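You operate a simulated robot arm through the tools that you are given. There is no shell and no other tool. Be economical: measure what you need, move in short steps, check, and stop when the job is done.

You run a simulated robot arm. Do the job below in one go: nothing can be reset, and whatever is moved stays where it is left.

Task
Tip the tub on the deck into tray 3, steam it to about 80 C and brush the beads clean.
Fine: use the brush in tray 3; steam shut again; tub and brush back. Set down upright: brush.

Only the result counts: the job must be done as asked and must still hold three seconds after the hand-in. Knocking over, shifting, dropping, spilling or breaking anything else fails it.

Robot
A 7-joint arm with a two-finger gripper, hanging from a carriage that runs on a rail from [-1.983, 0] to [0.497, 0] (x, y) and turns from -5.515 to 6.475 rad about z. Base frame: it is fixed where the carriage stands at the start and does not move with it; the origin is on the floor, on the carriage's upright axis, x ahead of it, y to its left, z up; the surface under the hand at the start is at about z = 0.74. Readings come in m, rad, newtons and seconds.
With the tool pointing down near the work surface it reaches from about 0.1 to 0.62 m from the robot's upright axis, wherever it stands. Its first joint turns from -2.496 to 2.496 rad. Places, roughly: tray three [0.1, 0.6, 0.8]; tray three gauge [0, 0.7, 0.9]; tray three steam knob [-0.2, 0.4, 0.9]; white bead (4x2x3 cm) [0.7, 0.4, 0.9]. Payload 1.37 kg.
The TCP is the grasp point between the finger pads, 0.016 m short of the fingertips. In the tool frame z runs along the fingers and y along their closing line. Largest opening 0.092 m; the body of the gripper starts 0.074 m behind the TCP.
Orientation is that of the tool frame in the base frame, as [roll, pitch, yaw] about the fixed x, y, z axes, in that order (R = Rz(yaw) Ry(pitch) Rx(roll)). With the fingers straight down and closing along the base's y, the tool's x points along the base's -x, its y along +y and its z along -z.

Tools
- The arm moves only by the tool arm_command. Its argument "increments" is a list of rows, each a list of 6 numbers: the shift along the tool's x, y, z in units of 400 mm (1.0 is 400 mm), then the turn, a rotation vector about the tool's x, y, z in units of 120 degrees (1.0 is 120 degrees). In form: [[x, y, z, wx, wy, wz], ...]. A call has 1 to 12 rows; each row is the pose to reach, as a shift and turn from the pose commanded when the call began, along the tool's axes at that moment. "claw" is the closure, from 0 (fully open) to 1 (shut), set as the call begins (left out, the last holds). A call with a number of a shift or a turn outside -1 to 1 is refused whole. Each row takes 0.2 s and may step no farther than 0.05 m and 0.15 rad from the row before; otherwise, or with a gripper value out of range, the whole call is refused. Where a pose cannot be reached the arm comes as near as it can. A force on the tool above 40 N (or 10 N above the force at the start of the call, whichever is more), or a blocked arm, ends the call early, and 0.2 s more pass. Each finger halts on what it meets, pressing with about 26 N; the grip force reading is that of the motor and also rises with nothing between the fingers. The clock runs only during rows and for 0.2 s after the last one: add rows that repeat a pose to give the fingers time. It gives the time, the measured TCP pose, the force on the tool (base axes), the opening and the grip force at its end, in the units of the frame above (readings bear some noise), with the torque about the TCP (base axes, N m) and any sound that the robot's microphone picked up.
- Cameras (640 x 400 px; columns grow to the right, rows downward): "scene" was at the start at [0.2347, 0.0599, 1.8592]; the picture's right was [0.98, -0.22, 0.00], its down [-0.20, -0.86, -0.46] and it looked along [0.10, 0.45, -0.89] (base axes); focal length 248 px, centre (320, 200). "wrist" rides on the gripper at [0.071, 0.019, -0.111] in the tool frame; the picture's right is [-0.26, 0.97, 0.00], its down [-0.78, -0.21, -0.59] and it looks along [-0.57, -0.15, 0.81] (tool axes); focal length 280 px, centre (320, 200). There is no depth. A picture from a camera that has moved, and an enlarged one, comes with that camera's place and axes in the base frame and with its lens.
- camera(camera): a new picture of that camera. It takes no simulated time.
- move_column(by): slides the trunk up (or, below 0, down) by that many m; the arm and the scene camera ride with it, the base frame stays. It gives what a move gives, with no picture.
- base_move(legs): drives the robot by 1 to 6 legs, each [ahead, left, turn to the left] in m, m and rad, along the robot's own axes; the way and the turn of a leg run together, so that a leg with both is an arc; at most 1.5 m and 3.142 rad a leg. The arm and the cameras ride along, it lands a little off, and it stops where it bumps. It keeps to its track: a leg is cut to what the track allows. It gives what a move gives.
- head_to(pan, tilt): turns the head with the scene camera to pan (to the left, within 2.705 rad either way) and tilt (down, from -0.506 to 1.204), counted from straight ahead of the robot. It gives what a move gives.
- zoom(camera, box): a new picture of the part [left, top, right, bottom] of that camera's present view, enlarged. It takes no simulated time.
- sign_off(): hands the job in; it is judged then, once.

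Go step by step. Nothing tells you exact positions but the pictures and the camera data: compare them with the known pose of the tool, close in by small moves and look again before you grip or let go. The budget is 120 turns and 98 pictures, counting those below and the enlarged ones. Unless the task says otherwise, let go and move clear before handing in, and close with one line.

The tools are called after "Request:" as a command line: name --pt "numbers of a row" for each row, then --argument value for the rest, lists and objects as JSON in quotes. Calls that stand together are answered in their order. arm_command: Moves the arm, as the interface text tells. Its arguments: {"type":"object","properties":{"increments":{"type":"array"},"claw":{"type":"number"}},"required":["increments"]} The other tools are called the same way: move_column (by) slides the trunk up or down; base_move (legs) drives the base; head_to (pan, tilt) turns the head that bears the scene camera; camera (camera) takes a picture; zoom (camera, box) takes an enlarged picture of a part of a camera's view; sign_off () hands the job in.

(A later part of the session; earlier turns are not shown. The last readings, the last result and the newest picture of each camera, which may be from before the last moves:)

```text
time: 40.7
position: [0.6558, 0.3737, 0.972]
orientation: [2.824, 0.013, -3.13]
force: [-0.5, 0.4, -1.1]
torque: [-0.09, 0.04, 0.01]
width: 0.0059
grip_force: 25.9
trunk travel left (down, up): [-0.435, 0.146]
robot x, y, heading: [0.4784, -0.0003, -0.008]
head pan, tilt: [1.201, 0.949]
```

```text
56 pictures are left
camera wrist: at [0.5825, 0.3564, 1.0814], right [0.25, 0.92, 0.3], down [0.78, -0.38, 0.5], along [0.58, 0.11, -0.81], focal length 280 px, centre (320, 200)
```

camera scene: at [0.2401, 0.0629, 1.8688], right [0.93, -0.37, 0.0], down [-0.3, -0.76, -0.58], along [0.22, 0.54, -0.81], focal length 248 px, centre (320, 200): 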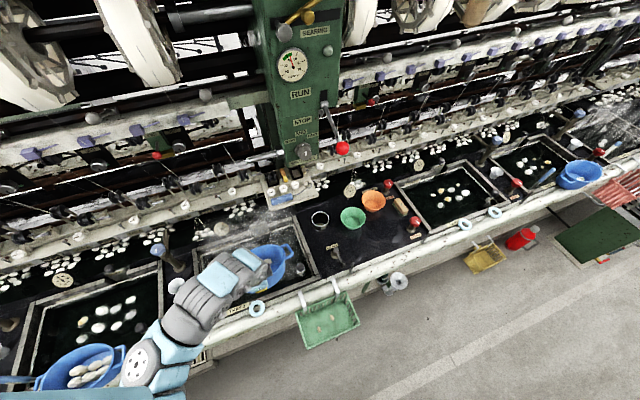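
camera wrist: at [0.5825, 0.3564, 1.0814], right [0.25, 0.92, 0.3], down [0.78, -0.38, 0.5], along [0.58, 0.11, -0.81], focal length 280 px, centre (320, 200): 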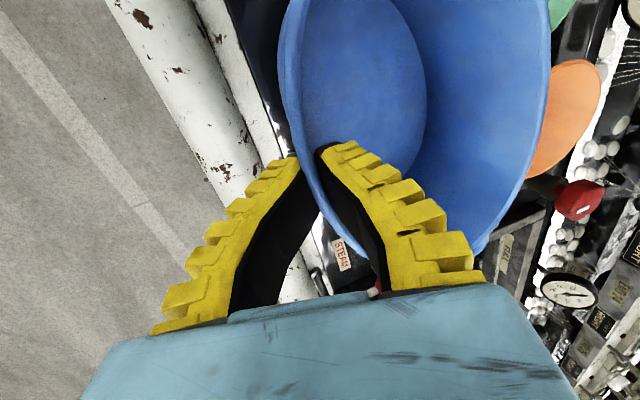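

Tilt is now 18° and the tub nearly level. Lower in small steps watching the force.

Request:
move_column --by -0.035

Request:
move_column --by -0.012

Request:
camera --camera "wrist"

```text
time: 41.5
position: [0.6563, 0.3742, 0.9365]
orientation: [2.823, 0.013, -3.132]
force: [0.9, 0.6, -1.8]
torque: [-0.06, 0.01, 0.0]
width: 0.0058
grip_force: 25.5
trunk travel left (down, up): [-0.4, 0.181]
robot x, y, heading: [0.4816, -0.0014, -0.006]
head pan, tilt: [1.201, 0.949]
```

```text
time: 42.1
position: [0.6565, 0.3739, 0.9231]
orientation: [2.825, 0.012, -3.131]
force: [-0.3, -0.6, -1.0]
torque: [-0.08, 0.0, 0.01]
width: 0.0061
grip_force: 26.7
trunk travel left (down, up): [-0.388, 0.193]
robot x, y, heading: [0.4795, -0.0008, -0.01]
head pan, tilt: [1.201, 0.949]
```

```text
55 pictures are left
camera wrist: at [0.5824, 0.3564, 1.0344], right [0.25, 0.92, 0.3], down [0.78, -0.38, 0.5], along [0.58, 0.11, -0.81], focal length 280 px, centre (320, 200)
```

wrist: 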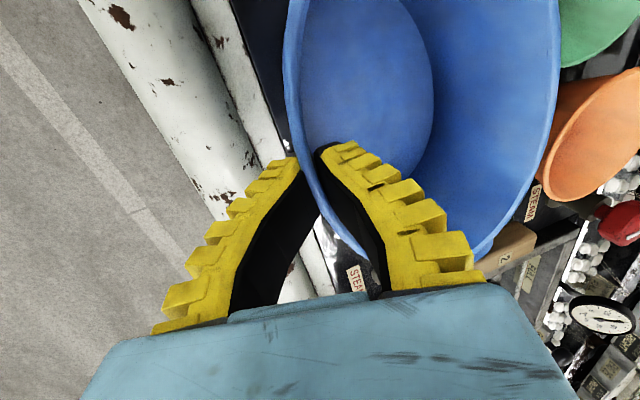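

Contact is just starting. Another 3 mm, then look from the side.

Request:
move_column --by -0.004

Request:
camera --camera "wrist"

Request:
zoom --camera "scene" --box '[180, 200, 340, 300]'

```text
time: 42.6
position: [0.6579, 0.3743, 0.9197]
orientation: [2.826, 0.014, -3.13]
force: [1.8, -2.1, 9.7]
torque: [-0.04, 0.42, 0.09]
width: 0.0061
grip_force: 25.8
trunk travel left (down, up): [-0.384, 0.197]
robot x, y, heading: [0.4766, -0.0004, -0.01]
head pan, tilt: [1.201, 0.949]
```

```text
54 pictures are left
camera wrist: at [0.5833, 0.3567, 1.0308], right [0.25, 0.92, 0.31], down [0.78, -0.38, 0.5], along [0.58, 0.11, -0.81], focal length 280 px, centre (320, 200)
```

wrist: 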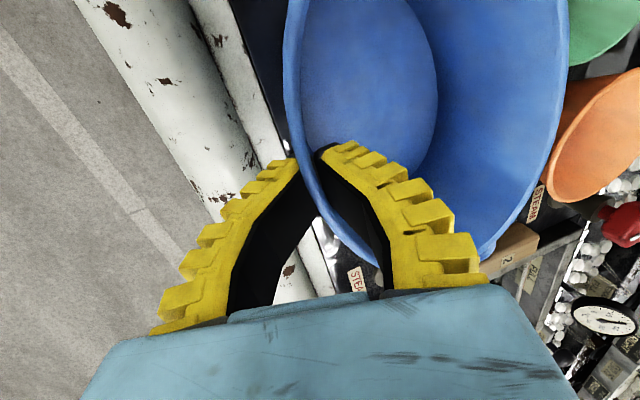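

```text
4.00 times, centred on (260, 250) of scene
camera zoom: at [0.7264, 0.0633, 1.728], right [0.93, -0.37, 0.0], down [-0.3, -0.76, -0.58], along [0.22, 0.54, -0.81], focal length 994 px, centre (560, 0)
```

zoom: 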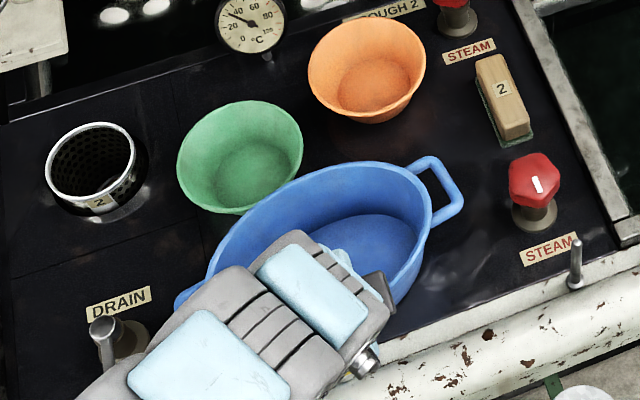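

The tub is down and firm. I open the fingers and withdraw along them.

Request:
arm_command --pt "0 0 0 0 0 0" --pt "0 0 0 0 0 0" --pt "0 0 0 0 0 0" --claw 0.45

Request:
arm_command --pt "0 0 -0.05 0 0 0" --pt "0 0 -0.1 0 0 0" --pt "0 0 -0.17 0 0 0" --pt "0 0 -0.24 0 0 0"

Request:
camera --camera "wrist"

```text
time: 43.4
position: [0.6554, 0.3737, 0.9188]
orientation: [2.825, 0.012, -3.131]
force: [0.3, 0.5, 0.0]
torque: [0.04, 0.02, -0.03]
width: 0.0536
grip_force: 2.1
trunk travel left (down, up): [-0.384, 0.197]
robot x, y, heading: [0.4784, -0.0007, -0.009]
head pan, tilt: [1.201, 0.949]
```

```text
time: 44.4
position: [0.6612, 0.3968, 0.953]
orientation: [2.825, 0.012, -3.129]
force: [-0.5, -0.8, 0.3]
torque: [0.02, 0.01, 0.02]
width: 0.0535
grip_force: 2.5
out of reach, approached as far as the arm can: row 1, 2, 3, 4
trunk travel left (down, up): [-0.384, 0.197]
robot x, y, heading: [0.4798, 0.0002, -0.007]
head pan, tilt: [1.201, 0.949]
```

```text
52 pictures are left
camera wrist: at [0.5885, 0.379, 1.0637], right [0.25, 0.92, 0.3], down [0.78, -0.38, 0.5], along [0.58, 0.11, -0.81], focal length 280 px, centre (320, 200)
```

wrist: 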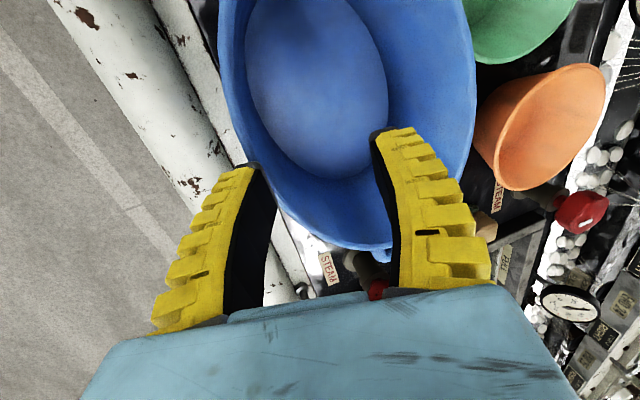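

The arm could not retreat straight and drifted 2 cm in y; I raise with the column and check whether the tub shifted.

Request:
move_column --by 0.08

Request:
base_move --legs '[[-0.19, 0, 0]]'

Request:
camera --camera "scene"

Request:
zoom --camera "scene" --box '[260, 190, 380, 270]'

```text
time: 45.6
position: [0.6628, 0.3955, 1.0331]
orientation: [2.825, 0.013, -3.132]
force: [-0.5, -0.9, -0.3]
torque: [-0.02, -0.02, 0.0]
width: 0.0533
grip_force: 1.7
trunk travel left (down, up): [-0.464, 0.117]
robot x, y, heading: [0.4807, -0.0001, -0.003]
head pan, tilt: [1.201, 0.949]
```

```text
time: 47.1
position: [0.4738, 0.3954, 1.0312]
orientation: [2.825, 0.012, -3.127]
force: [0.3, 0.1, -0.3]
torque: [0.0, -0.02, -0.02]
width: 0.0536
grip_force: 2.7
trunk travel left (down, up): [-0.464, 0.117]
robot x, y, heading: [0.2919, -0.0004, -0.005]
head pan, tilt: [1.201, 0.949]
```

```text
51 pictures are left
camera scene: at [0.5386, 0.0638, 1.8078], right [0.93, -0.37, 0.0], down [-0.3, -0.76, -0.58], along [0.21, 0.54, -0.81], focal length 248 px, centre (320, 200)
```

scene: 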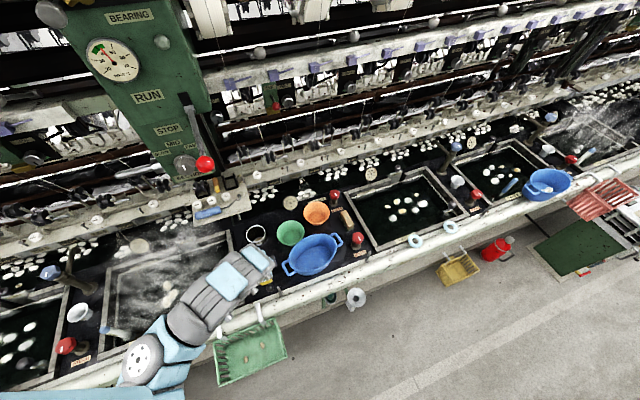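

```text
5.00 times, centred on (320, 230) of scene
camera zoom: at [0.5386, 0.0638, 1.8078], right [0.93, -0.37, 0.0], down [-0.3, -0.76, -0.58], along [0.21, 0.54, -0.81], focal length 1242 px, centre (320, 50)
```

zoom: 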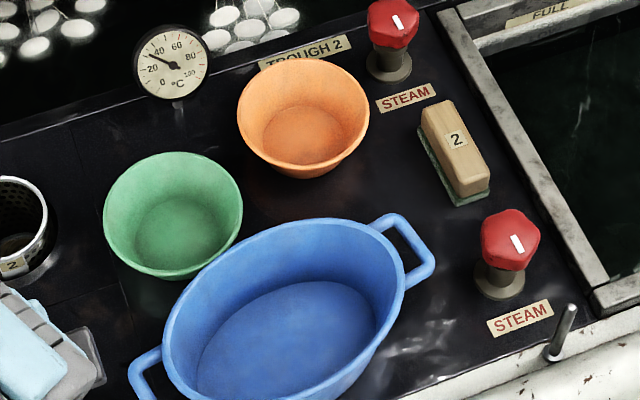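

The tub stands upright and empty within about 2 cm of its old place, bowls untouched. Next I straighten the hand, drive left to the steam knob (about (−0.171, 0.427), top z≈0.93) and turn the hand 90°.

Request:
arm_command --pt "0 0 -0.02 0.05 0 0" --pt "0 0.02 -0.02 0.1 0 0" --pt "0 0.04 -0.02 0.15 0 0" --claw 0.2

Request:
base_move --legs '[[-0.64, 0, 0]]'

Request:
arm_command --pt "0 0 0 0 0 -0.0625" --pt "0 0 0 0 0 -0.125" --pt "0 0 0 0 0 -0.1875" --pt "0 0 0 0 0 -0.25" --pt "0 0 0 0 0 -0.3125" --pt "0 0 0 0 0 -0.375" --pt "0 0 0 0 0 -0.4375" --pt "0 0 0 0 0 -0.5" --pt "0 0 0 0 0 -0.5625" --pt "0 0 0 0 0 -0.625" --pt "0 0 0 0 0 -0.6875" --pt "0 0 0 0 0 -0.75"

Request:
camera --camera "wrist"

Request:
camera --camera "scene"

```text
time: 47.9
position: [0.4741, 0.4105, 1.047]
orientation: [-3.141, 0.014, -3.127]
force: [-0.3, -1.0, -0.8]
torque: [0.01, 0.0, 0.0]
width: 0.0755
grip_force: 1.4
trunk travel left (down, up): [-0.464, 0.117]
robot x, y, heading: [0.2868, 0.0041, -0.005]
head pan, tilt: [1.201, 0.949]
```

```text
time: 51.5
position: [-0.1607, 0.407, 1.0465]
orientation: [3.14, 0.013, -3.141]
force: [-0.9, -0.5, -0.1]
torque: [-0.04, -0.07, 0.02]
width: 0.0751
grip_force: 1.0
trunk travel left (down, up): [-0.464, 0.117]
robot x, y, heading: [-0.3466, -0.0009, -0.018]
head pan, tilt: [1.201, 0.949]
```

```text
time: 54.1
position: [-0.1598, 0.408, 1.0461]
orientation: [-3.13, 0.0, -1.57]
force: [0.0, 0.5, 0.5]
torque: [0.03, -0.01, 0.0]
width: 0.0754
grip_force: 1.6
trunk travel left (down, up): [-0.464, 0.117]
robot x, y, heading: [-0.3488, -0.0028, -0.02]
head pan, tilt: [1.201, 0.949]
```

```text
49 pictures are left
camera wrist: at [-0.1819, 0.3364, 1.157], right [-0.97, 0.26, -0.01], down [0.2, 0.78, 0.59], along [0.16, 0.57, -0.8], focal length 280 px, centre (320, 200)
```

wrist: 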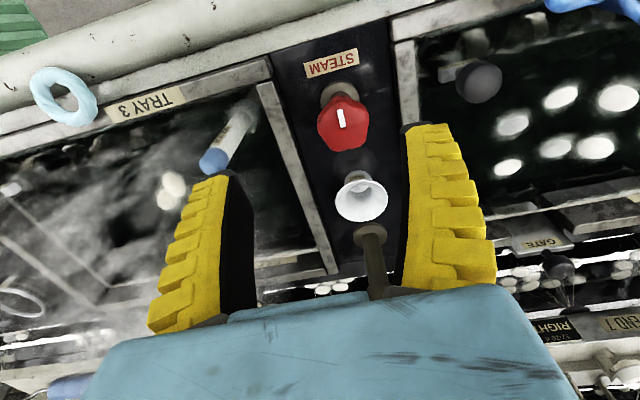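

```text
48 pictures are left
camera scene: at [-0.0993, 0.0606, 1.8078], right [0.92, -0.38, 0.0], down [-0.31, -0.75, -0.58], along [0.22, 0.54, -0.81], focal length 248 px, centre (320, 200)
```

scene: 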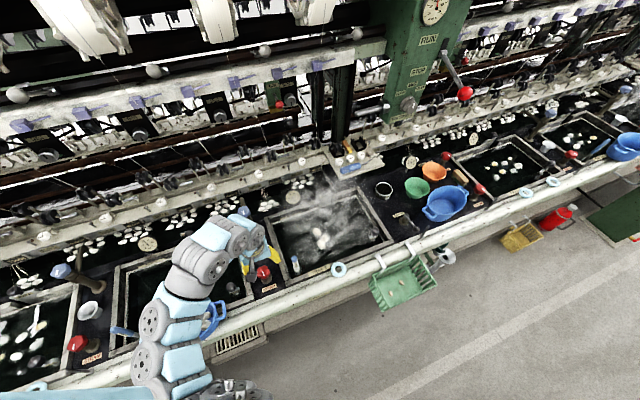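

The knob appears at (−0.175, 0.424), matching earlier estimates. I centre over it and descend to just above.

Request:
arm_command --pt "-0.0425 0.035 0 0 0 0" --pt "-0.0425 0.035 0.08 0 0 0" --pt "-0.0425 0.035 0.16 0 0 0" --pt "-0.0425 0.035 0.24 0 0 0" --claw 0.1

Request:
camera --camera "wrist"

Request:
zoom --camera "scene" --box '[220, 160, 380, 300]'

```text
time: 55.1
position: [-0.173, 0.4226, 0.9506]
orientation: [-3.131, -0.001, -1.571]
force: [0.7, 0.3, -0.1]
torque: [-0.04, -0.03, 0.01]
width: 0.0836
grip_force: 0.5
trunk travel left (down, up): [-0.464, 0.117]
robot x, y, heading: [-0.3489, 0.0009, -0.018]
head pan, tilt: [1.201, 0.949]
```

```text
47 pictures are left
camera wrist: at [-0.1947, 0.3528, 1.0603], right [-0.97, 0.26, -0.01], down [0.2, 0.78, 0.59], along [0.16, 0.57, -0.81], focal length 280 px, centre (320, 200)
```

wrist: 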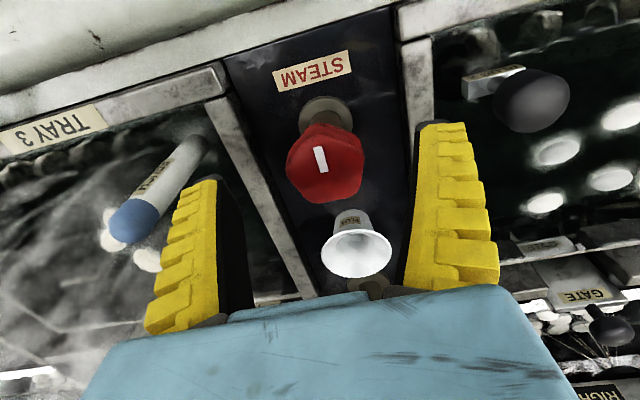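

```text
2.86 times, centred on (300, 230) of scene
camera zoom: at [-0.0993, 0.0607, 1.8078], right [0.92, -0.38, 0.0], down [-0.31, -0.75, -0.58], along [0.22, 0.54, -0.81], focal length 710 px, centre (377, 114)
```

zoom: 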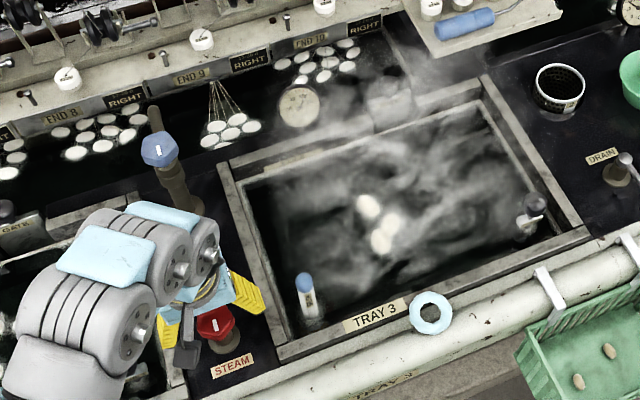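

Well centred. I go down 3 cm around the knob and close.

Request:
arm_command --pt "0 0.009 0.04 0 0 0" --pt "0 0.009 0.082 0 0 0"

Request:
arm_command --pt "0 0 0 0 0 0" --pt "0 0 0 0 0 0" --pt "0 0 0 0 0 0" --claw 1.0

Request:
camera --camera "wrist"

Request:
zoom --camera "scene" --box '[280, 185, 310, 205]'

```text
time: 55.7
position: [-0.1755, 0.4259, 0.9183]
orientation: [-3.128, 0.001, -1.57]
force: [0.5, 0.2, -0.4]
torque: [-0.02, 0.02, -0.02]
width: 0.0839
grip_force: 0.2
trunk travel left (down, up): [-0.464, 0.117]
robot x, y, heading: [-0.3466, -0.0004, -0.019]
head pan, tilt: [1.201, 0.949]
```

```text
time: 56.5
position: [-0.1721, 0.4243, 0.9178]
orientation: [-3.126, 0.002, -1.574]
force: [8.0, -1.5, 3.4]
torque: [-0.37, 0.09, -0.09]
width: 0.0414
grip_force: 28.0
trunk travel left (down, up): [-0.464, 0.117]
robot x, y, heading: [-0.3482, 0.0018, -0.02]
head pan, tilt: [1.201, 0.949]
```

```text
45 pictures are left
camera wrist: at [-0.1957, 0.3531, 1.0289], right [-0.96, 0.26, -0.01], down [0.2, 0.78, 0.59], along [0.17, 0.57, -0.8], focal length 280 px, centre (320, 200)
```

wrist: 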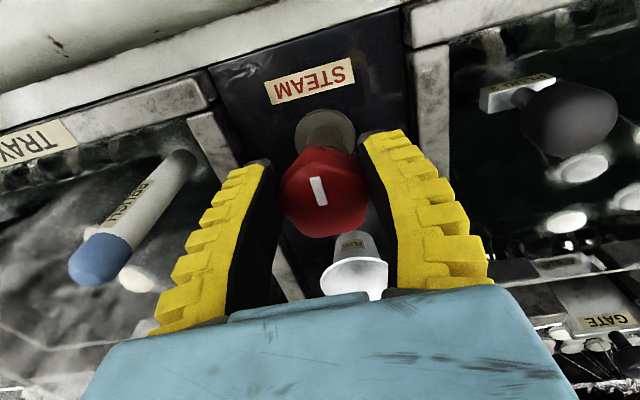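

```text
16.00 times, centred on (295, 195) of scene
camera zoom: at [-0.0986, 0.0605, 1.8081], right [0.92, -0.38, 0.0], down [-0.31, -0.75, -0.58], along [0.22, 0.54, -0.81], focal length 3975 px, centre (720, 280)
```

zoom: 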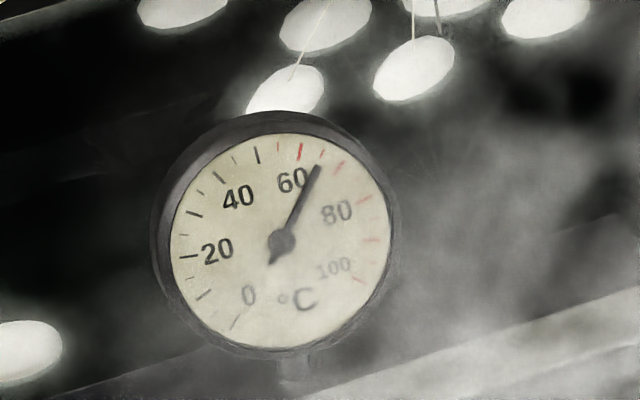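

The knob is held (41 mm) and the gauge reads about 65 °C. I try opening it counter-clockwise by 30°.

Request:
arm_command --pt "0 0 0 0 0 -0.0625" --pt "0 0 0 0 0 -0.125" --pt "0 0 0 0 0 -0.1875" --pt "0 0 0 0 0 -0.25"

Request:
camera --camera "wrist"

Request:
zoom --camera "scene" --box '[280, 185, 310, 205]'

```text
time: 57.5
position: [-0.1684, 0.4253, 0.9189]
orientation: [-3.12, -0.009, -1.049]
force: [28.4, 4.7, -2.4]
torque: [0.17, 0.19, -0.35]
width: 0.0395
grip_force: 27.8
trunk travel left (down, up): [-0.464, 0.117]
robot x, y, heading: [-0.3464, 0.0035, -0.025]
head pan, tilt: [1.201, 0.949]
```

```text
43 pictures are left
camera wrist: at [-0.1529, 0.354, 1.0298], right [-0.97, -0.25, -0.02], down [-0.22, 0.78, 0.59], along [-0.13, 0.57, -0.81], focal length 280 px, centre (320, 200)
```

wrist: 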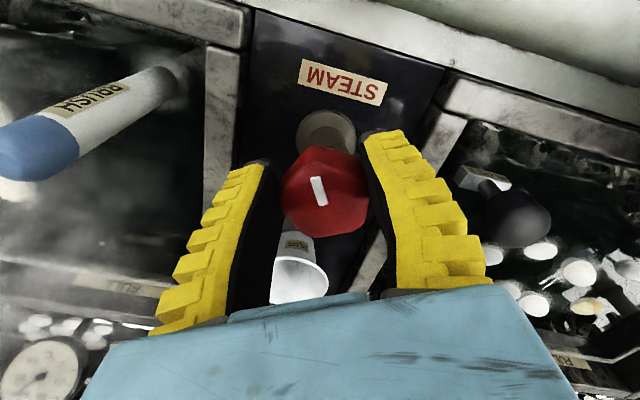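

```text
16.00 times, centred on (295, 195) of scene
camera zoom: at [-0.0971, 0.0608, 1.8087], right [0.92, -0.38, 0.0], down [-0.31, -0.75, -0.58], along [0.23, 0.54, -0.81], focal length 3975 px, centre (720, 280)
```

zoom: 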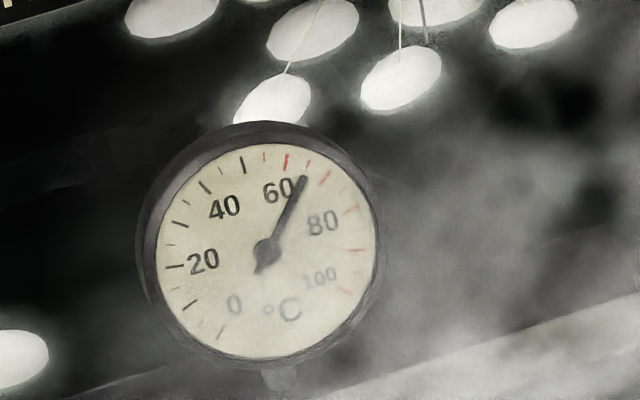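

The knob turned with the hand. I relax the side load by 5 mm and wait to see the temperature's response.

Request:
arm_command --pt "0.006 -0.011 0 0 0 0" --pt "0.006 -0.011 0 0 0 0" --pt "0.006 -0.011 0 0 0 0" --pt "0.006 -0.011 0 0 0 0" --pt "0.006 -0.011 0 0 0 0" --pt "0.006 -0.011 0 0 0 0" --pt "0.006 -0.011 0 0 0 0" --pt "0.006 -0.011 0 0 0 0"

Request:
zoom --camera "scene" --box '[270, 180, 330, 220]'

```text
time: 59.3
position: [-0.1673, 0.4255, 0.9178]
orientation: [-3.124, -0.007, -1.049]
force: [16.9, -2.3, 13.9]
torque: [0.33, 0.09, -0.17]
width: 0.0397
grip_force: 28.3
trunk travel left (down, up): [-0.464, 0.117]
robot x, y, heading: [-0.349, 0.0009, -0.018]
head pan, tilt: [1.201, 0.949]
```

```text
10.00 times, centred on (300, 200) of scene
camera zoom: at [-0.0981, 0.0608, 1.8085], right [0.92, -0.38, 0.0], down [-0.31, -0.75, -0.58], along [0.22, 0.54, -0.81], focal length 2484 px, centre (520, 200)
```

zoom: 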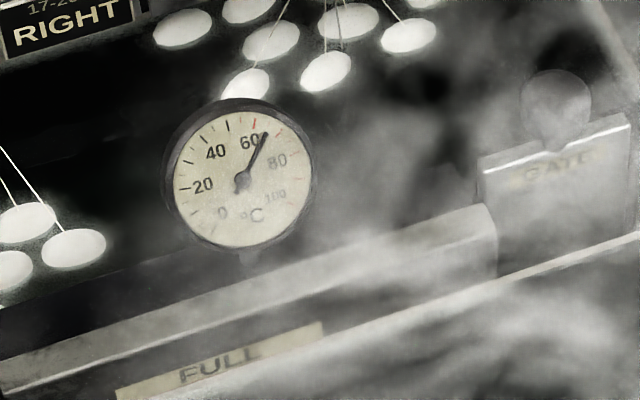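

Little change yet, so I open further by 50°.

Request:
arm_command --pt "0.0 -0.008 0 0 0 -0.0625" --pt "0.0 -0.008 0 0 0 -0.125" --pt "0.0 -0.008 0 0 0 -0.1875" --pt "0.0 -0.008 0 0 0 -0.25" --pt "0.0 -0.008 0 0 0 -0.3125" --pt "0.0 -0.008 0 0 0 -0.375" --pt "0.0 -0.008 0 0 0 -0.42" --pt "0.0 -0.008 0 0 0 -0.42" --pt "0.0 -0.008 0 0 0 -0.42" --pt "0.0 -0.008 0 0 0 -0.42"

Request:
zoom --camera "scene" --box '[270, 180, 330, 220]'

Request:
camera --camera "wrist"

```text
time: 60.5
position: [-0.1626, 0.4321, 0.918]
orientation: [-3.126, -0.015, -0.389]
force: [14.7, 21.0, -17.6]
torque: [-0.22, -0.2, -0.26]
width: 0.0393
grip_force: 27.7
trunk travel left (down, up): [-0.464, 0.117]
robot x, y, heading: [-0.3439, -0.0015, -0.022]
head pan, tilt: [1.201, 0.949]
stopped in row 6: the force on the tool passed its limit at 41 N (the readings are from after the stop); the commanded pose is now the measured one
```

```text
10.00 times, centred on (300, 200) of scene
camera zoom: at [-0.098, 0.0615, 1.8081], right [0.92, -0.38, 0.0], down [-0.31, -0.75, -0.58], along [0.22, 0.54, -0.81], focal length 2484 px, centre (520, 200)
```

zoom: 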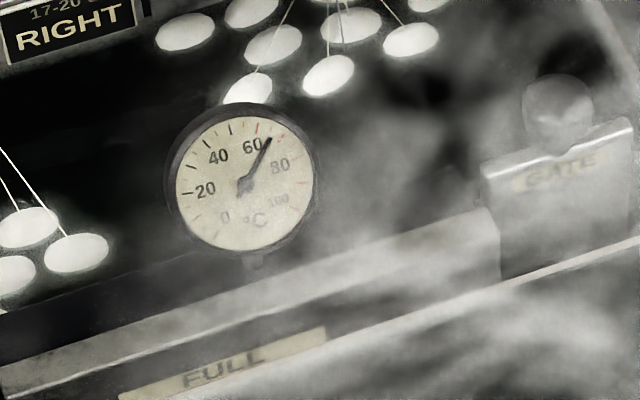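

```text
39 pictures are left
camera wrist: at [-0.1084, 0.3849, 1.0305], right [-0.61, -0.79, -0.02], down [-0.65, 0.49, 0.58], along [-0.45, 0.37, -0.81], focal length 280 px, centre (320, 200)
```

wrist: 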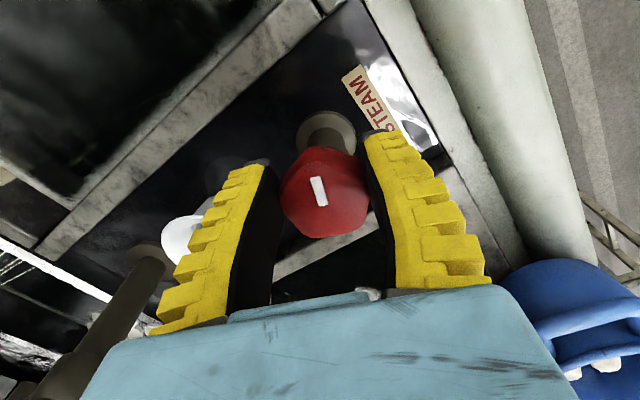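

The gauge is creeping up (about 67–68 °C). I ease the side load and hold for 2.4 s.

Request:
arm_command --pt "0.003 -0.012 0 0 0 0" --pt "0.003 -0.012 0 0 0 0" --pt "0.003 -0.012 0 0 0 0" --pt "0.003 -0.012 0 0 0 0" --pt "0.003 -0.012 0 0 0 0" --pt "0.003 -0.012 0 0 0 0" --pt "0.003 -0.012 0 0 0 0" --pt "0.003 -0.012 0 0 0 0" --pt "0.003 -0.012 0 0 0 0" --pt "0.003 -0.012 0 0 0 0" --pt "0.003 -0.012 0 0 0 0" --pt "0.003 -0.012 0 0 0 0"

Request:
zoom --camera "scene" --box '[280, 185, 310, 205]'

```text
time: 63.1
position: [-0.1626, 0.4305, 0.9179]
orientation: [-3.133, -0.014, -0.387]
force: [6.5, -6.9, 16.5]
torque: [-0.03, 0.2, 0.04]
width: 0.0401
grip_force: 27.5
trunk travel left (down, up): [-0.464, 0.117]
robot x, y, heading: [-0.3486, 0.0012, -0.016]
head pan, tilt: [1.201, 0.949]
```

```text
16.00 times, centred on (295, 195) of scene
camera zoom: at [-0.0985, 0.0605, 1.8081], right [0.92, -0.38, 0.0], down [-0.31, -0.75, -0.58], along [0.22, 0.54, -0.81], focal length 3975 px, centre (720, 280)
```

zoom: 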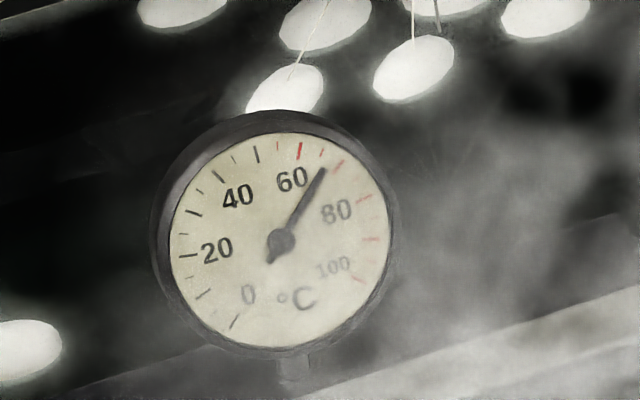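

The gauge is at ~67 and rising slowly. From the drift I find the knob axis at (−0.172, 0.434), 1 cm off the TCP, so I turn another 52° along the proper arc and then wait.

Request:
arm_command --pt "-0.0002 -0.0033 0 0 0 -0.0625" --pt "-0.0009 -0.0065 0 0 0 -0.125" --pt "-0.0019 -0.0096 0 0 0 -0.1875" --pt "-0.0033 -0.0125 0 0 0 -0.25" --pt "-0.0052 -0.0152 0 0 0 -0.3125" --pt "-0.0073 -0.0177 0 0 0 -0.375" --pt "-0.0098 -0.0198 0 0 0 -0.4375"

Request:
zoom --camera "scene" --box '[280, 185, 310, 205]'

Request:
arm_command --pt "0 0 0 0 0 0" --pt "0 0 0 0 0 0" --pt "0 0 0 0 0 0" --pt "0 0 0 0 0 0" --pt "0 0 0 0 0 0" --pt "0 0 0 0 0 0" --pt "0 0 0 0 0 0" --pt "0 0 0 0 0 0" --pt "0 0 0 0 0 0" --pt "0 0 0 0 0 0" --pt "0 0 0 0 0 0" --pt "0 0 0 0 0 0"

Request:
zoom --camera "scene" --box '[280, 185, 310, 205]'

```text
time: 64.7
position: [-0.1657, 0.4402, 0.9171]
orientation: [3.136, -0.012, 0.533]
force: [-0.2, -0.8, -1.4]
torque: [-0.04, 0.07, -0.1]
width: 0.0407
grip_force: 28.0
trunk travel left (down, up): [-0.464, 0.117]
robot x, y, heading: [-0.3463, 0.0018, -0.017]
head pan, tilt: [1.201, 0.949]
```

```text
16.00 times, centred on (295, 195) of scene
camera zoom: at [-0.0992, 0.0606, 1.8076], right [0.93, -0.38, 0.0], down [-0.31, -0.75, -0.58], along [0.22, 0.54, -0.81], focal length 3975 px, centre (720, 280)
```

zoom: 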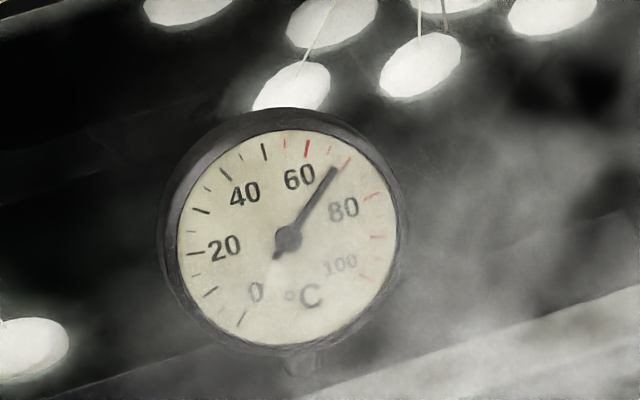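

```text
time: 67.3
position: [-0.1654, 0.4386, 0.9164]
orientation: [3.137, -0.014, 0.53]
force: [-2.9, 2.2, -12.7]
torque: [0.1, 0.04, 0.02]
width: 0.0405
grip_force: 27.8
trunk travel left (down, up): [-0.464, 0.117]
robot x, y, heading: [-0.3469, -0.0009, -0.019]
head pan, tilt: [1.201, 0.949]
```

```text
16.00 times, centred on (295, 195) of scene
camera zoom: at [-0.0993, 0.0605, 1.8076], right [0.92, -0.38, 0.0], down [-0.31, -0.75, -0.58], along [0.22, 0.54, -0.81], focal length 3975 px, centre (720, 280)
```

zoom: 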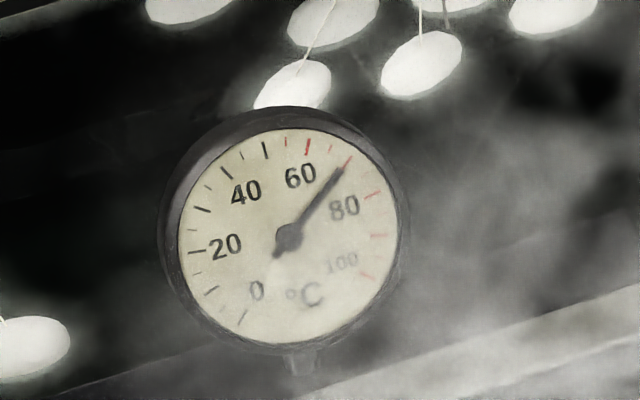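

It rises ~0.55 °C/s, now ~70 °C. I hold for about 10 s and read again.

Request:
arm_command --pt "0 0 0 0 0 0" --pt "0 0 0 0 0 0" --pt "0 0 0 0 0 0" --pt "0 0 0 0 0 0" --pt "0 0 0 0 0 0" --pt "0 0 0 0 0 0" --pt "0 0 0 0 0 0" --pt "0 0 0 0 0 0" --pt "0 0 0 0 0 0" --pt "0 0 0 0 0 0" --pt "0 0 0 0 0 0" --pt "0 0 0 0 0 0"

Request:
arm_command --pt "0 0 0 0 0 0" --pt "0 0 0 0 0 0" --pt "0 0 0 0 0 0" --pt "0 0 0 0 0 0" --pt "0 0 0 0 0 0" --pt "0 0 0 0 0 0" --pt "0 0 0 0 0 0" --pt "0 0 0 0 0 0" --pt "0 0 0 0 0 0" --pt "0 0 0 0 0 0" --pt "0 0 0 0 0 0" --pt "0 0 0 0 0 0"

Request:
arm_command --pt "0 0 0 0 0 0" --pt "0 0 0 0 0 0" --pt "0 0 0 0 0 0" --pt "0 0 0 0 0 0" --pt "0 0 0 0 0 0" --pt "0 0 0 0 0 0" --pt "0 0 0 0 0 0" --pt "0 0 0 0 0 0" --pt "0 0 0 0 0 0" --pt "0 0 0 0 0 0" --pt "0 0 0 0 0 0" --pt "0 0 0 0 0 0"

Request:
arm_command --pt "0 0 0 0 0 0" --pt "0 0 0 0 0 0" --pt "0 0 0 0 0 0" --pt "0 0 0 0 0 0" --pt "0 0 0 0 0 0" --pt "0 0 0 0 0 0" --pt "0 0 0 0 0 0" --pt "0 0 0 0 0 0" --pt "0 0 0 0 0 0" --pt "0 0 0 0 0 0" --pt "0 0 0 0 0 0" --pt "0 0 0 0 0 0"

Request:
zoom --camera "scene" --box '[280, 185, 310, 205]'

```text
time: 69.9
position: [-0.166, 0.4385, 0.9172]
orientation: [3.137, -0.013, 0.531]
force: [-3.6, -0.6, -4.6]
torque: [0.0, 0.0, 0.02]
width: 0.0405
grip_force: 28.0
trunk travel left (down, up): [-0.464, 0.117]
robot x, y, heading: [-0.3497, 0.0037, -0.019]
head pan, tilt: [1.201, 0.949]
```

```text
time: 72.5
position: [-0.1672, 0.4394, 0.9167]
orientation: [3.136, -0.013, 0.531]
force: [-2.1, -0.8, -2.0]
torque: [-0.04, -0.03, 0.05]
width: 0.0403
grip_force: 27.9
trunk travel left (down, up): [-0.464, 0.117]
robot x, y, heading: [-0.3481, -0.0049, -0.014]
head pan, tilt: [1.201, 0.949]
```

```text
time: 75.1
position: [-0.1657, 0.4398, 0.9184]
orientation: [3.138, -0.014, 0.53]
force: [-3.7, -0.5, 0.4]
torque: [-0.05, 0.06, 0.05]
width: 0.0407
grip_force: 28.5
trunk travel left (down, up): [-0.464, 0.117]
robot x, y, heading: [-0.3476, 0.0021, -0.022]
head pan, tilt: [1.201, 0.949]
```

```text
time: 77.7
position: [-0.1652, 0.4394, 0.9184]
orientation: [3.135, -0.016, 0.53]
force: [-2.6, -1.5, -0.5]
torque: [-0.03, 0.0, 0.05]
width: 0.0401
grip_force: 28.0
trunk travel left (down, up): [-0.464, 0.117]
robot x, y, heading: [-0.3469, -0.0006, -0.023]
head pan, tilt: [1.201, 0.949]
```

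```text
16.00 times, centred on (295, 195) of scene
camera zoom: at [-0.0993, 0.0605, 1.8076], right [0.92, -0.38, 0.0], down [-0.31, -0.75, -0.58], along [0.22, 0.54, -0.81], focal length 3975 px, centre (720, 280)
```

zoom: 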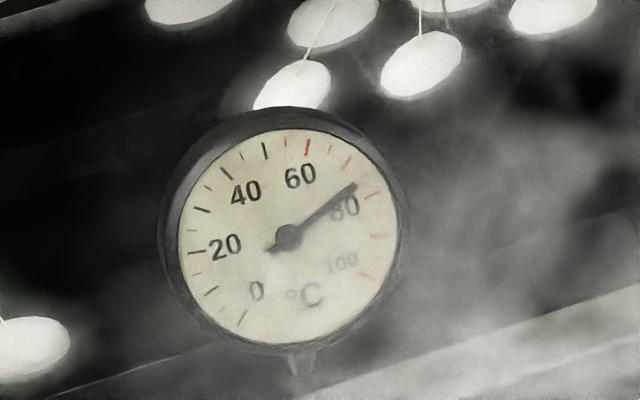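

About 76 °C, rising 0.53 °C/s. Two more holds (5.2 s), then I turn the knob back clockwise to shut it.

Request:
arm_command --pt "0 0 0 0 0 0" --pt "0 0 0 0 0 0" --pt "0 0 0 0 0 0" --pt "0 0 0 0 0 0" --pt "0 0 0 0 0 0" --pt "0 0 0 0 0 0" --pt "0 0 0 0 0 0" --pt "0 0 0 0 0 0" --pt "0 0 0 0 0 0" --pt "0 0 0 0 0 0" --pt "0 0 0 0 0 0" --pt "0 0 0 0 0 0"

Request:
arm_command --pt "0 0 0 0 0 0" --pt "0 0 0 0 0 0" --pt "0 0 0 0 0 0" --pt "0 0 0 0 0 0" --pt "0 0 0 0 0 0" --pt "0 0 0 0 0 0" --pt "0 0 0 0 0 0" --pt "0 0 0 0 0 0" --pt "0 0 0 0 0 0" --pt "0 0 0 0 0 0" --pt "0 0 0 0 0 0" --pt "0 0 0 0 0 0"

Request:
arm_command --pt "-0.0002 0.0035 0 0 0 0.0667" --pt "-0.001 0.0069 0 0 0 0.1333" --pt "-0.0022 0.0102 0 0 0 0.2" --pt "-0.0038 0.0132 0 0 0 0.2667" --pt "-0.0058 0.0161 0 0 0 0.3333" --pt "-0.0083 0.0186 0 0 0 0.4" --pt "-0.011 0.0207 0 0 0 0.4667" --pt "-0.014 0.0225 0 0 0 0.5333" --pt "-0.0173 0.0238 0 0 0 0.6" --pt "-0.0207 0.0246 0 0 0 0.6667" --pt "-0.0241 0.0249 0 0 0 0.7333" --pt "-0.0276 0.0249 0 0 0 0.8"

Request:
zoom --camera "scene" --box '[280, 185, 310, 205]'

```text
time: 80.3
position: [-0.166, 0.439, 0.9163]
orientation: [3.137, -0.015, 0.531]
force: [-3.5, -0.8, -1.0]
torque: [0.01, 0.02, 0.04]
width: 0.0403
grip_force: 28.0
trunk travel left (down, up): [-0.464, 0.117]
robot x, y, heading: [-0.3493, 0.001, -0.021]
head pan, tilt: [1.201, 0.949]
```

```text
time: 82.9
position: [-0.1648, 0.439, 0.9168]
orientation: [3.137, -0.014, 0.53]
force: [-2.2, 0.0, -1.0]
torque: [0.04, 0.13, 0.05]
width: 0.0403
grip_force: 28.4
trunk travel left (down, up): [-0.464, 0.117]
robot x, y, heading: [-0.3457, -0.0022, -0.02]
head pan, tilt: [1.201, 0.949]
```

```text
time: 85.5
position: [-0.1701, 0.4245, 0.9174]
orientation: [-3.126, -0.005, -1.148]
force: [2.7, -7.2, 10.4]
torque: [0.18, 0.42, 0.41]
width: 0.0392
grip_force: 28.1
trunk travel left (down, up): [-0.464, 0.117]
robot x, y, heading: [-0.3486, 0.0005, -0.021]
head pan, tilt: [1.201, 0.949]
```

```text
16.00 times, centred on (295, 195) of scene
camera zoom: at [-0.0988, 0.0602, 1.8082], right [0.92, -0.38, 0.0], down [-0.31, -0.75, -0.58], along [0.22, 0.54, -0.81], focal length 3975 px, centre (720, 280)
```

zoom: 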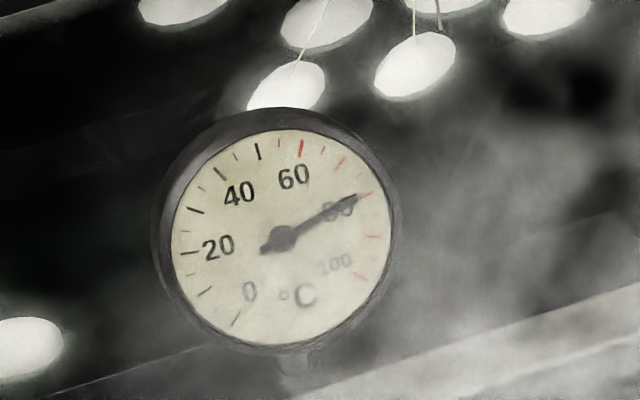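

Needle is at about 79.5–80 °C. I finish shutting the knob and check the mark and gauge.

Request:
arm_command --pt "-0.0002 0.0035 0 0 0 0.0667" --pt "-0.001 0.0069 0 0 0 0.1333" --pt "-0.0022 0.0102 0 0 0 0.204" --pt "-0.0028 0.0112 0 0 0 0.225" --pt "-0.0028 0.0112 0 0 0 0.225"

Request:
camera --camera "wrist"

Request:
zoom --camera "scene" --box '[280, 185, 310, 205]'

```text
time: 86.7
position: [-0.1737, 0.4228, 0.9159]
orientation: [-3.126, 0.001, -1.617]
force: [3.0, -5.9, -2.4]
torque: [0.12, -0.04, 0.13]
width: 0.0385
grip_force: 28.4
trunk travel left (down, up): [-0.464, 0.117]
robot x, y, heading: [-0.3455, -0.0003, -0.018]
head pan, tilt: [1.201, 0.949]
```

```text
33 pictures are left
camera wrist: at [-0.1994, 0.3525, 1.0274], right [-0.95, 0.31, -0.01], down [0.24, 0.77, 0.59], along [0.19, 0.56, -0.8], focal length 280 px, centre (320, 200)
```

wrist: 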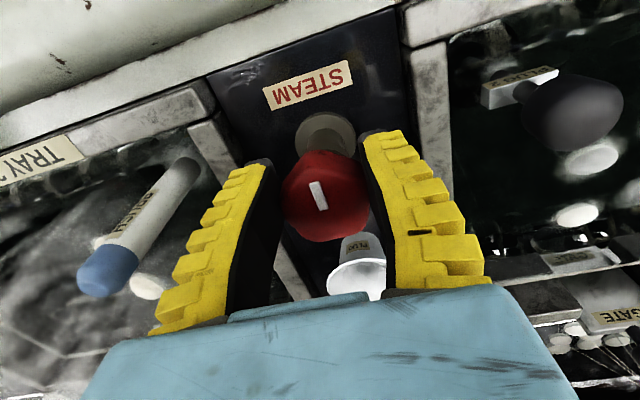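

```text
16.00 times, centred on (295, 195) of scene
camera zoom: at [-0.099, 0.0601, 1.8078], right [0.92, -0.38, 0.0], down [-0.31, -0.75, -0.58], along [0.22, 0.54, -0.81], focal length 3975 px, centre (720, 280)
```

zoom: 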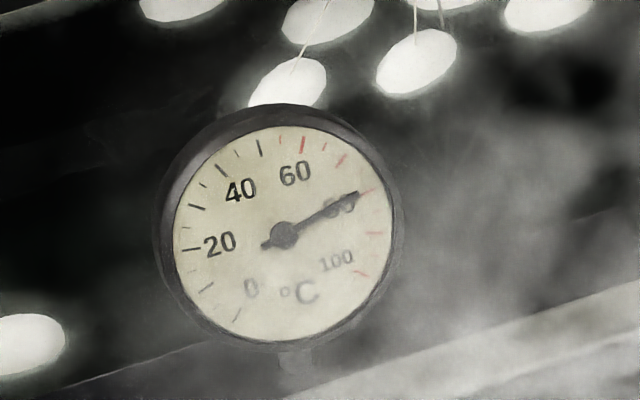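

Needle at ~80 °C and the knob came up against its stop, so steam is shut. I release, rise, and look at the knob and brush.

Request:
arm_command --pt "0 0 0 0 0 0" --pt "0 0 0 0 0 0" --pt "0 0 0 0 0 0" --claw 0.1

Request:
arm_command --pt "0 0 -0.08 0 0 0" --pt "0 0 -0.17 0 0 0" --pt "0 0 -0.25 0 0 0" --pt "0 0 -0.32 0 0 0"

Request:
base_move --legs '[[0.14, 0, 0]]'

Request:
camera --camera "wrist"

Request:
zoom --camera "scene" --box '[180, 170, 340, 310]'

```text
time: 87.5
position: [-0.1745, 0.4246, 0.9173]
orientation: [-3.129, 0.004, -1.614]
force: [0.0, -0.8, 0.2]
torque: [-0.02, -0.02, -0.02]
width: 0.0839
grip_force: 0.3
trunk travel left (down, up): [-0.464, 0.117]
robot x, y, heading: [-0.3478, 0.002, -0.022]
head pan, tilt: [1.201, 0.949]
```

```text
time: 88.5
position: [-0.1734, 0.4226, 1.0447]
orientation: [-3.129, 0.005, -1.615]
force: [0.4, -1.1, 0.3]
torque: [0.05, 0.03, -0.02]
width: 0.0836
grip_force: 1.0
trunk travel left (down, up): [-0.464, 0.117]
robot x, y, heading: [-0.3475, 0.0029, -0.019]
head pan, tilt: [1.201, 0.949]
```

```text
time: 89.9
position: [-0.0346, 0.4234, 1.0438]
orientation: [-3.127, 0.002, -1.613]
force: [0.1, -0.4, 0.8]
torque: [-0.02, -0.01, 0.03]
width: 0.0838
grip_force: 0.2
trunk travel left (down, up): [-0.464, 0.117]
robot x, y, heading: [-0.2041, 0.0029, -0.012]
head pan, tilt: [1.201, 0.949]
```

```text
31 pictures are left
camera wrist: at [-0.0595, 0.3524, 1.1543], right [-0.95, 0.3, -0.01], down [0.23, 0.77, 0.6], along [0.19, 0.56, -0.8], focal length 280 px, centre (320, 200)
```

wrist: 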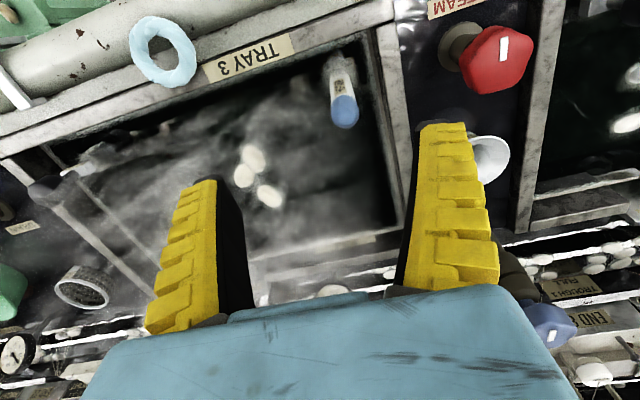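

```text
2.86 times, centred on (260, 240) of scene
camera zoom: at [0.0418, 0.0615, 1.8078], right [0.93, -0.38, 0.0], down [-0.31, -0.75, -0.58], along [0.22, 0.54, -0.81], focal length 710 px, centre (491, 86)
```

zoom: 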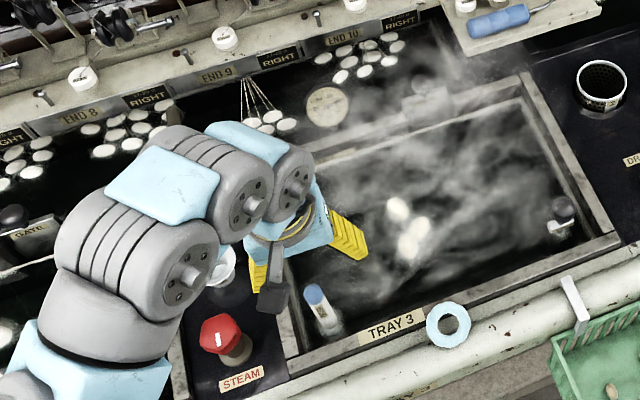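

The brush stands vertical at about (−0.052, 0.427) with its cap top at z≈0.947; the knob's mark is back to its shut position. I move over the brush and go down around it.

Request:
arm_command --pt "-0.006 0.044 0 0 0 0" --pt "-0.006 0.044 0.08 0 0 0" --pt "-0.006 0.044 0.16 0 0 0" --pt "-0.006 0.044 0.22 0 0 0" --claw 0.25

Request:
camera --camera "wrist"

```text
time: 90.9
position: [-0.0522, 0.4263, 0.9547]
orientation: [-3.127, 0.001, -1.611]
force: [-0.3, 0.0, -0.4]
torque: [0.0, 0.0, -0.02]
width: 0.0714
grip_force: 1.4
trunk travel left (down, up): [-0.464, 0.117]
robot x, y, heading: [-0.2081, -0.0006, -0.016]
head pan, tilt: [1.201, 0.949]
```

```text
29 pictures are left
camera wrist: at [-0.0763, 0.3548, 1.0659], right [-0.95, 0.3, -0.01], down [0.24, 0.77, 0.59], along [0.19, 0.56, -0.8], focal length 280 px, centre (320, 200)
```

wrist: 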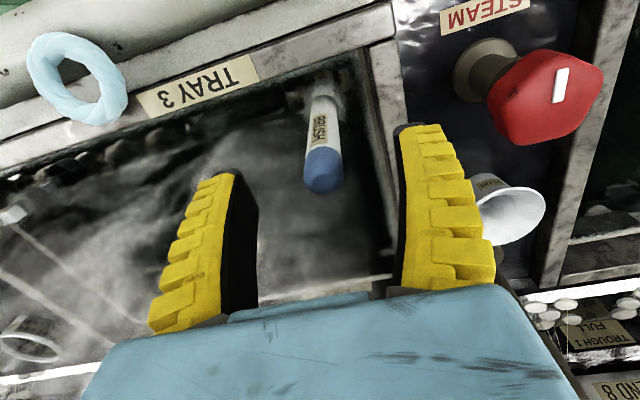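

Centred on the cap. Down 5 cm, then close on the handle.

Request:
arm_command --pt "0 0 0.05 0 0 0" --pt "0 0 0.1 0 0 0" --pt "0 0 0.125 0 0 0"

Request:
arm_command --pt "0 0 0 0 0 0" --pt "0 0 0 0 0 0" --pt "0 0 0 0 0 0" --pt "0 0 0 0 0 0" --claw 1.0

Request:
camera --camera "wrist"

Request:
zoom --camera "scene" --box '[230, 190, 310, 270]'

```text
time: 91.7
position: [-0.0482, 0.427, 0.9068]
orientation: [-3.126, 0.006, -1.613]
force: [-0.4, -0.3, 0.0]
torque: [-0.05, 0.02, -0.03]
width: 0.0714
grip_force: 1.5
trunk travel left (down, up): [-0.464, 0.117]
robot x, y, heading: [-0.2047, 0.0014, -0.02]
head pan, tilt: [1.201, 0.949]
```

```text
time: 92.7
position: [-0.0501, 0.4275, 0.9069]
orientation: [-3.127, 0.005, -1.613]
force: [0.7, 1.3, 6.2]
torque: [0.37, 0.03, 0.01]
width: 0.0163
grip_force: 26.0
trunk travel left (down, up): [-0.464, 0.117]
robot x, y, heading: [-0.2076, 0.0019, -0.019]
head pan, tilt: [1.201, 0.949]
```

```text
28 pictures are left
camera wrist: at [-0.0744, 0.3567, 1.0171], right [-0.95, 0.3, -0.01], down [0.23, 0.77, 0.6], along [0.19, 0.57, -0.8], focal length 280 px, centre (320, 200)
```

wrist: 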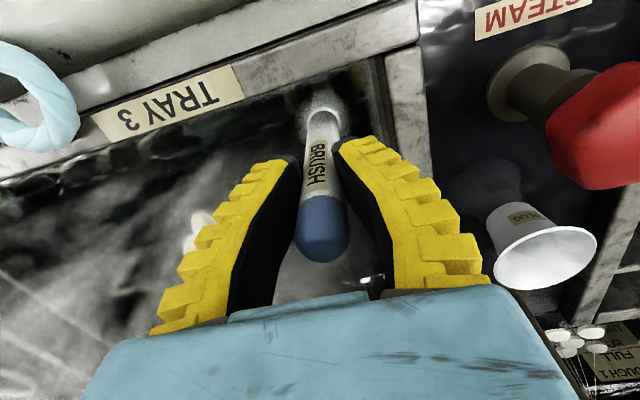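

```text
5.00 times, centred on (270, 230) of scene
camera zoom: at [0.0418, 0.0617, 1.8079], right [0.93, -0.38, 0.0], down [-0.31, -0.75, -0.58], along [0.22, 0.54, -0.81], focal length 1242 px, centre (570, 50)
```

zoom: 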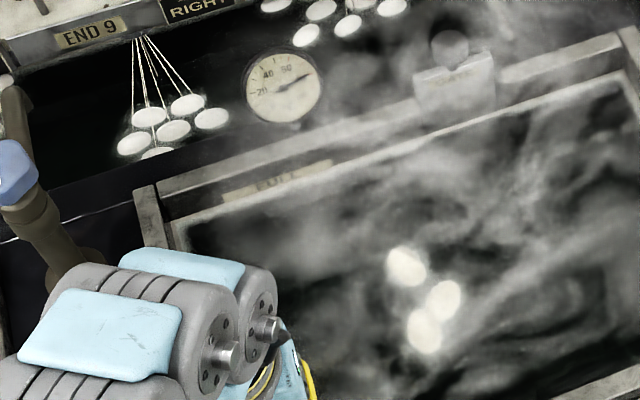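

Brush gripped (16 mm). I lift it with the column and look at its bristle end.

Request:
move_column --by 0.1

Request:
camera --camera "wrist"

Request:
zoom --camera "scene" --box '[180, 190, 340, 290]'

```text
time: 94.0
position: [-0.0497, 0.426, 1.007]
orientation: [-3.127, 0.002, -1.612]
force: [0.4, -0.1, -1.7]
torque: [0.02, -0.01, -0.01]
width: 0.0105
grip_force: 26.5
trunk travel left (down, up): [-0.564, 0.017]
robot x, y, heading: [-0.2072, -0.0028, -0.013]
head pan, tilt: [1.201, 0.949]
```

```text
26 pictures are left
camera wrist: at [-0.0745, 0.3559, 1.1167], right [-0.95, 0.3, -0.01], down [0.23, 0.77, 0.6], along [0.19, 0.56, -0.8], focal length 280 px, centre (320, 200)
```

wrist: 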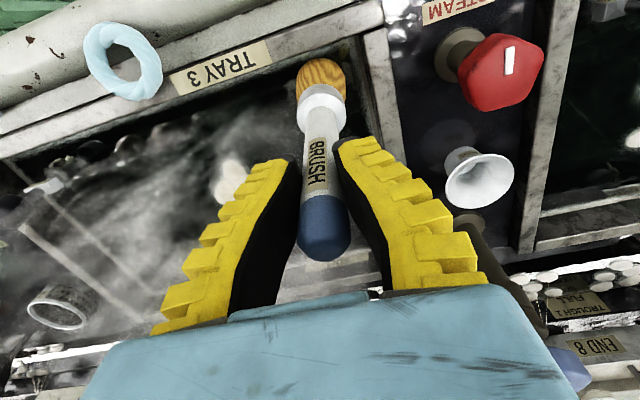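

```text
4.00 times, centred on (260, 240) of scene
camera zoom: at [0.0418, 0.0614, 1.9077], right [0.93, -0.38, 0.0], down [-0.31, -0.75, -0.58], along [0.22, 0.54, -0.81], focal length 994 px, centre (560, 40)
```

zoom: 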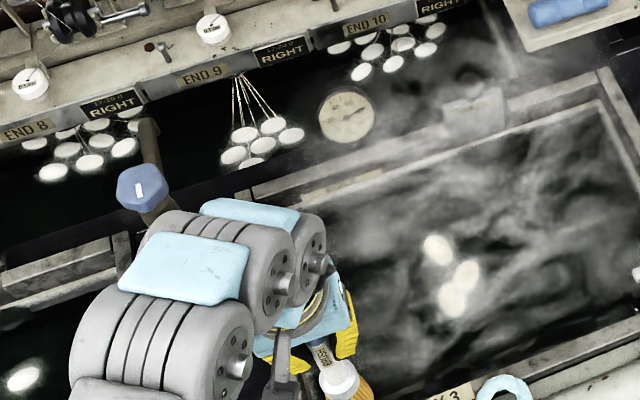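

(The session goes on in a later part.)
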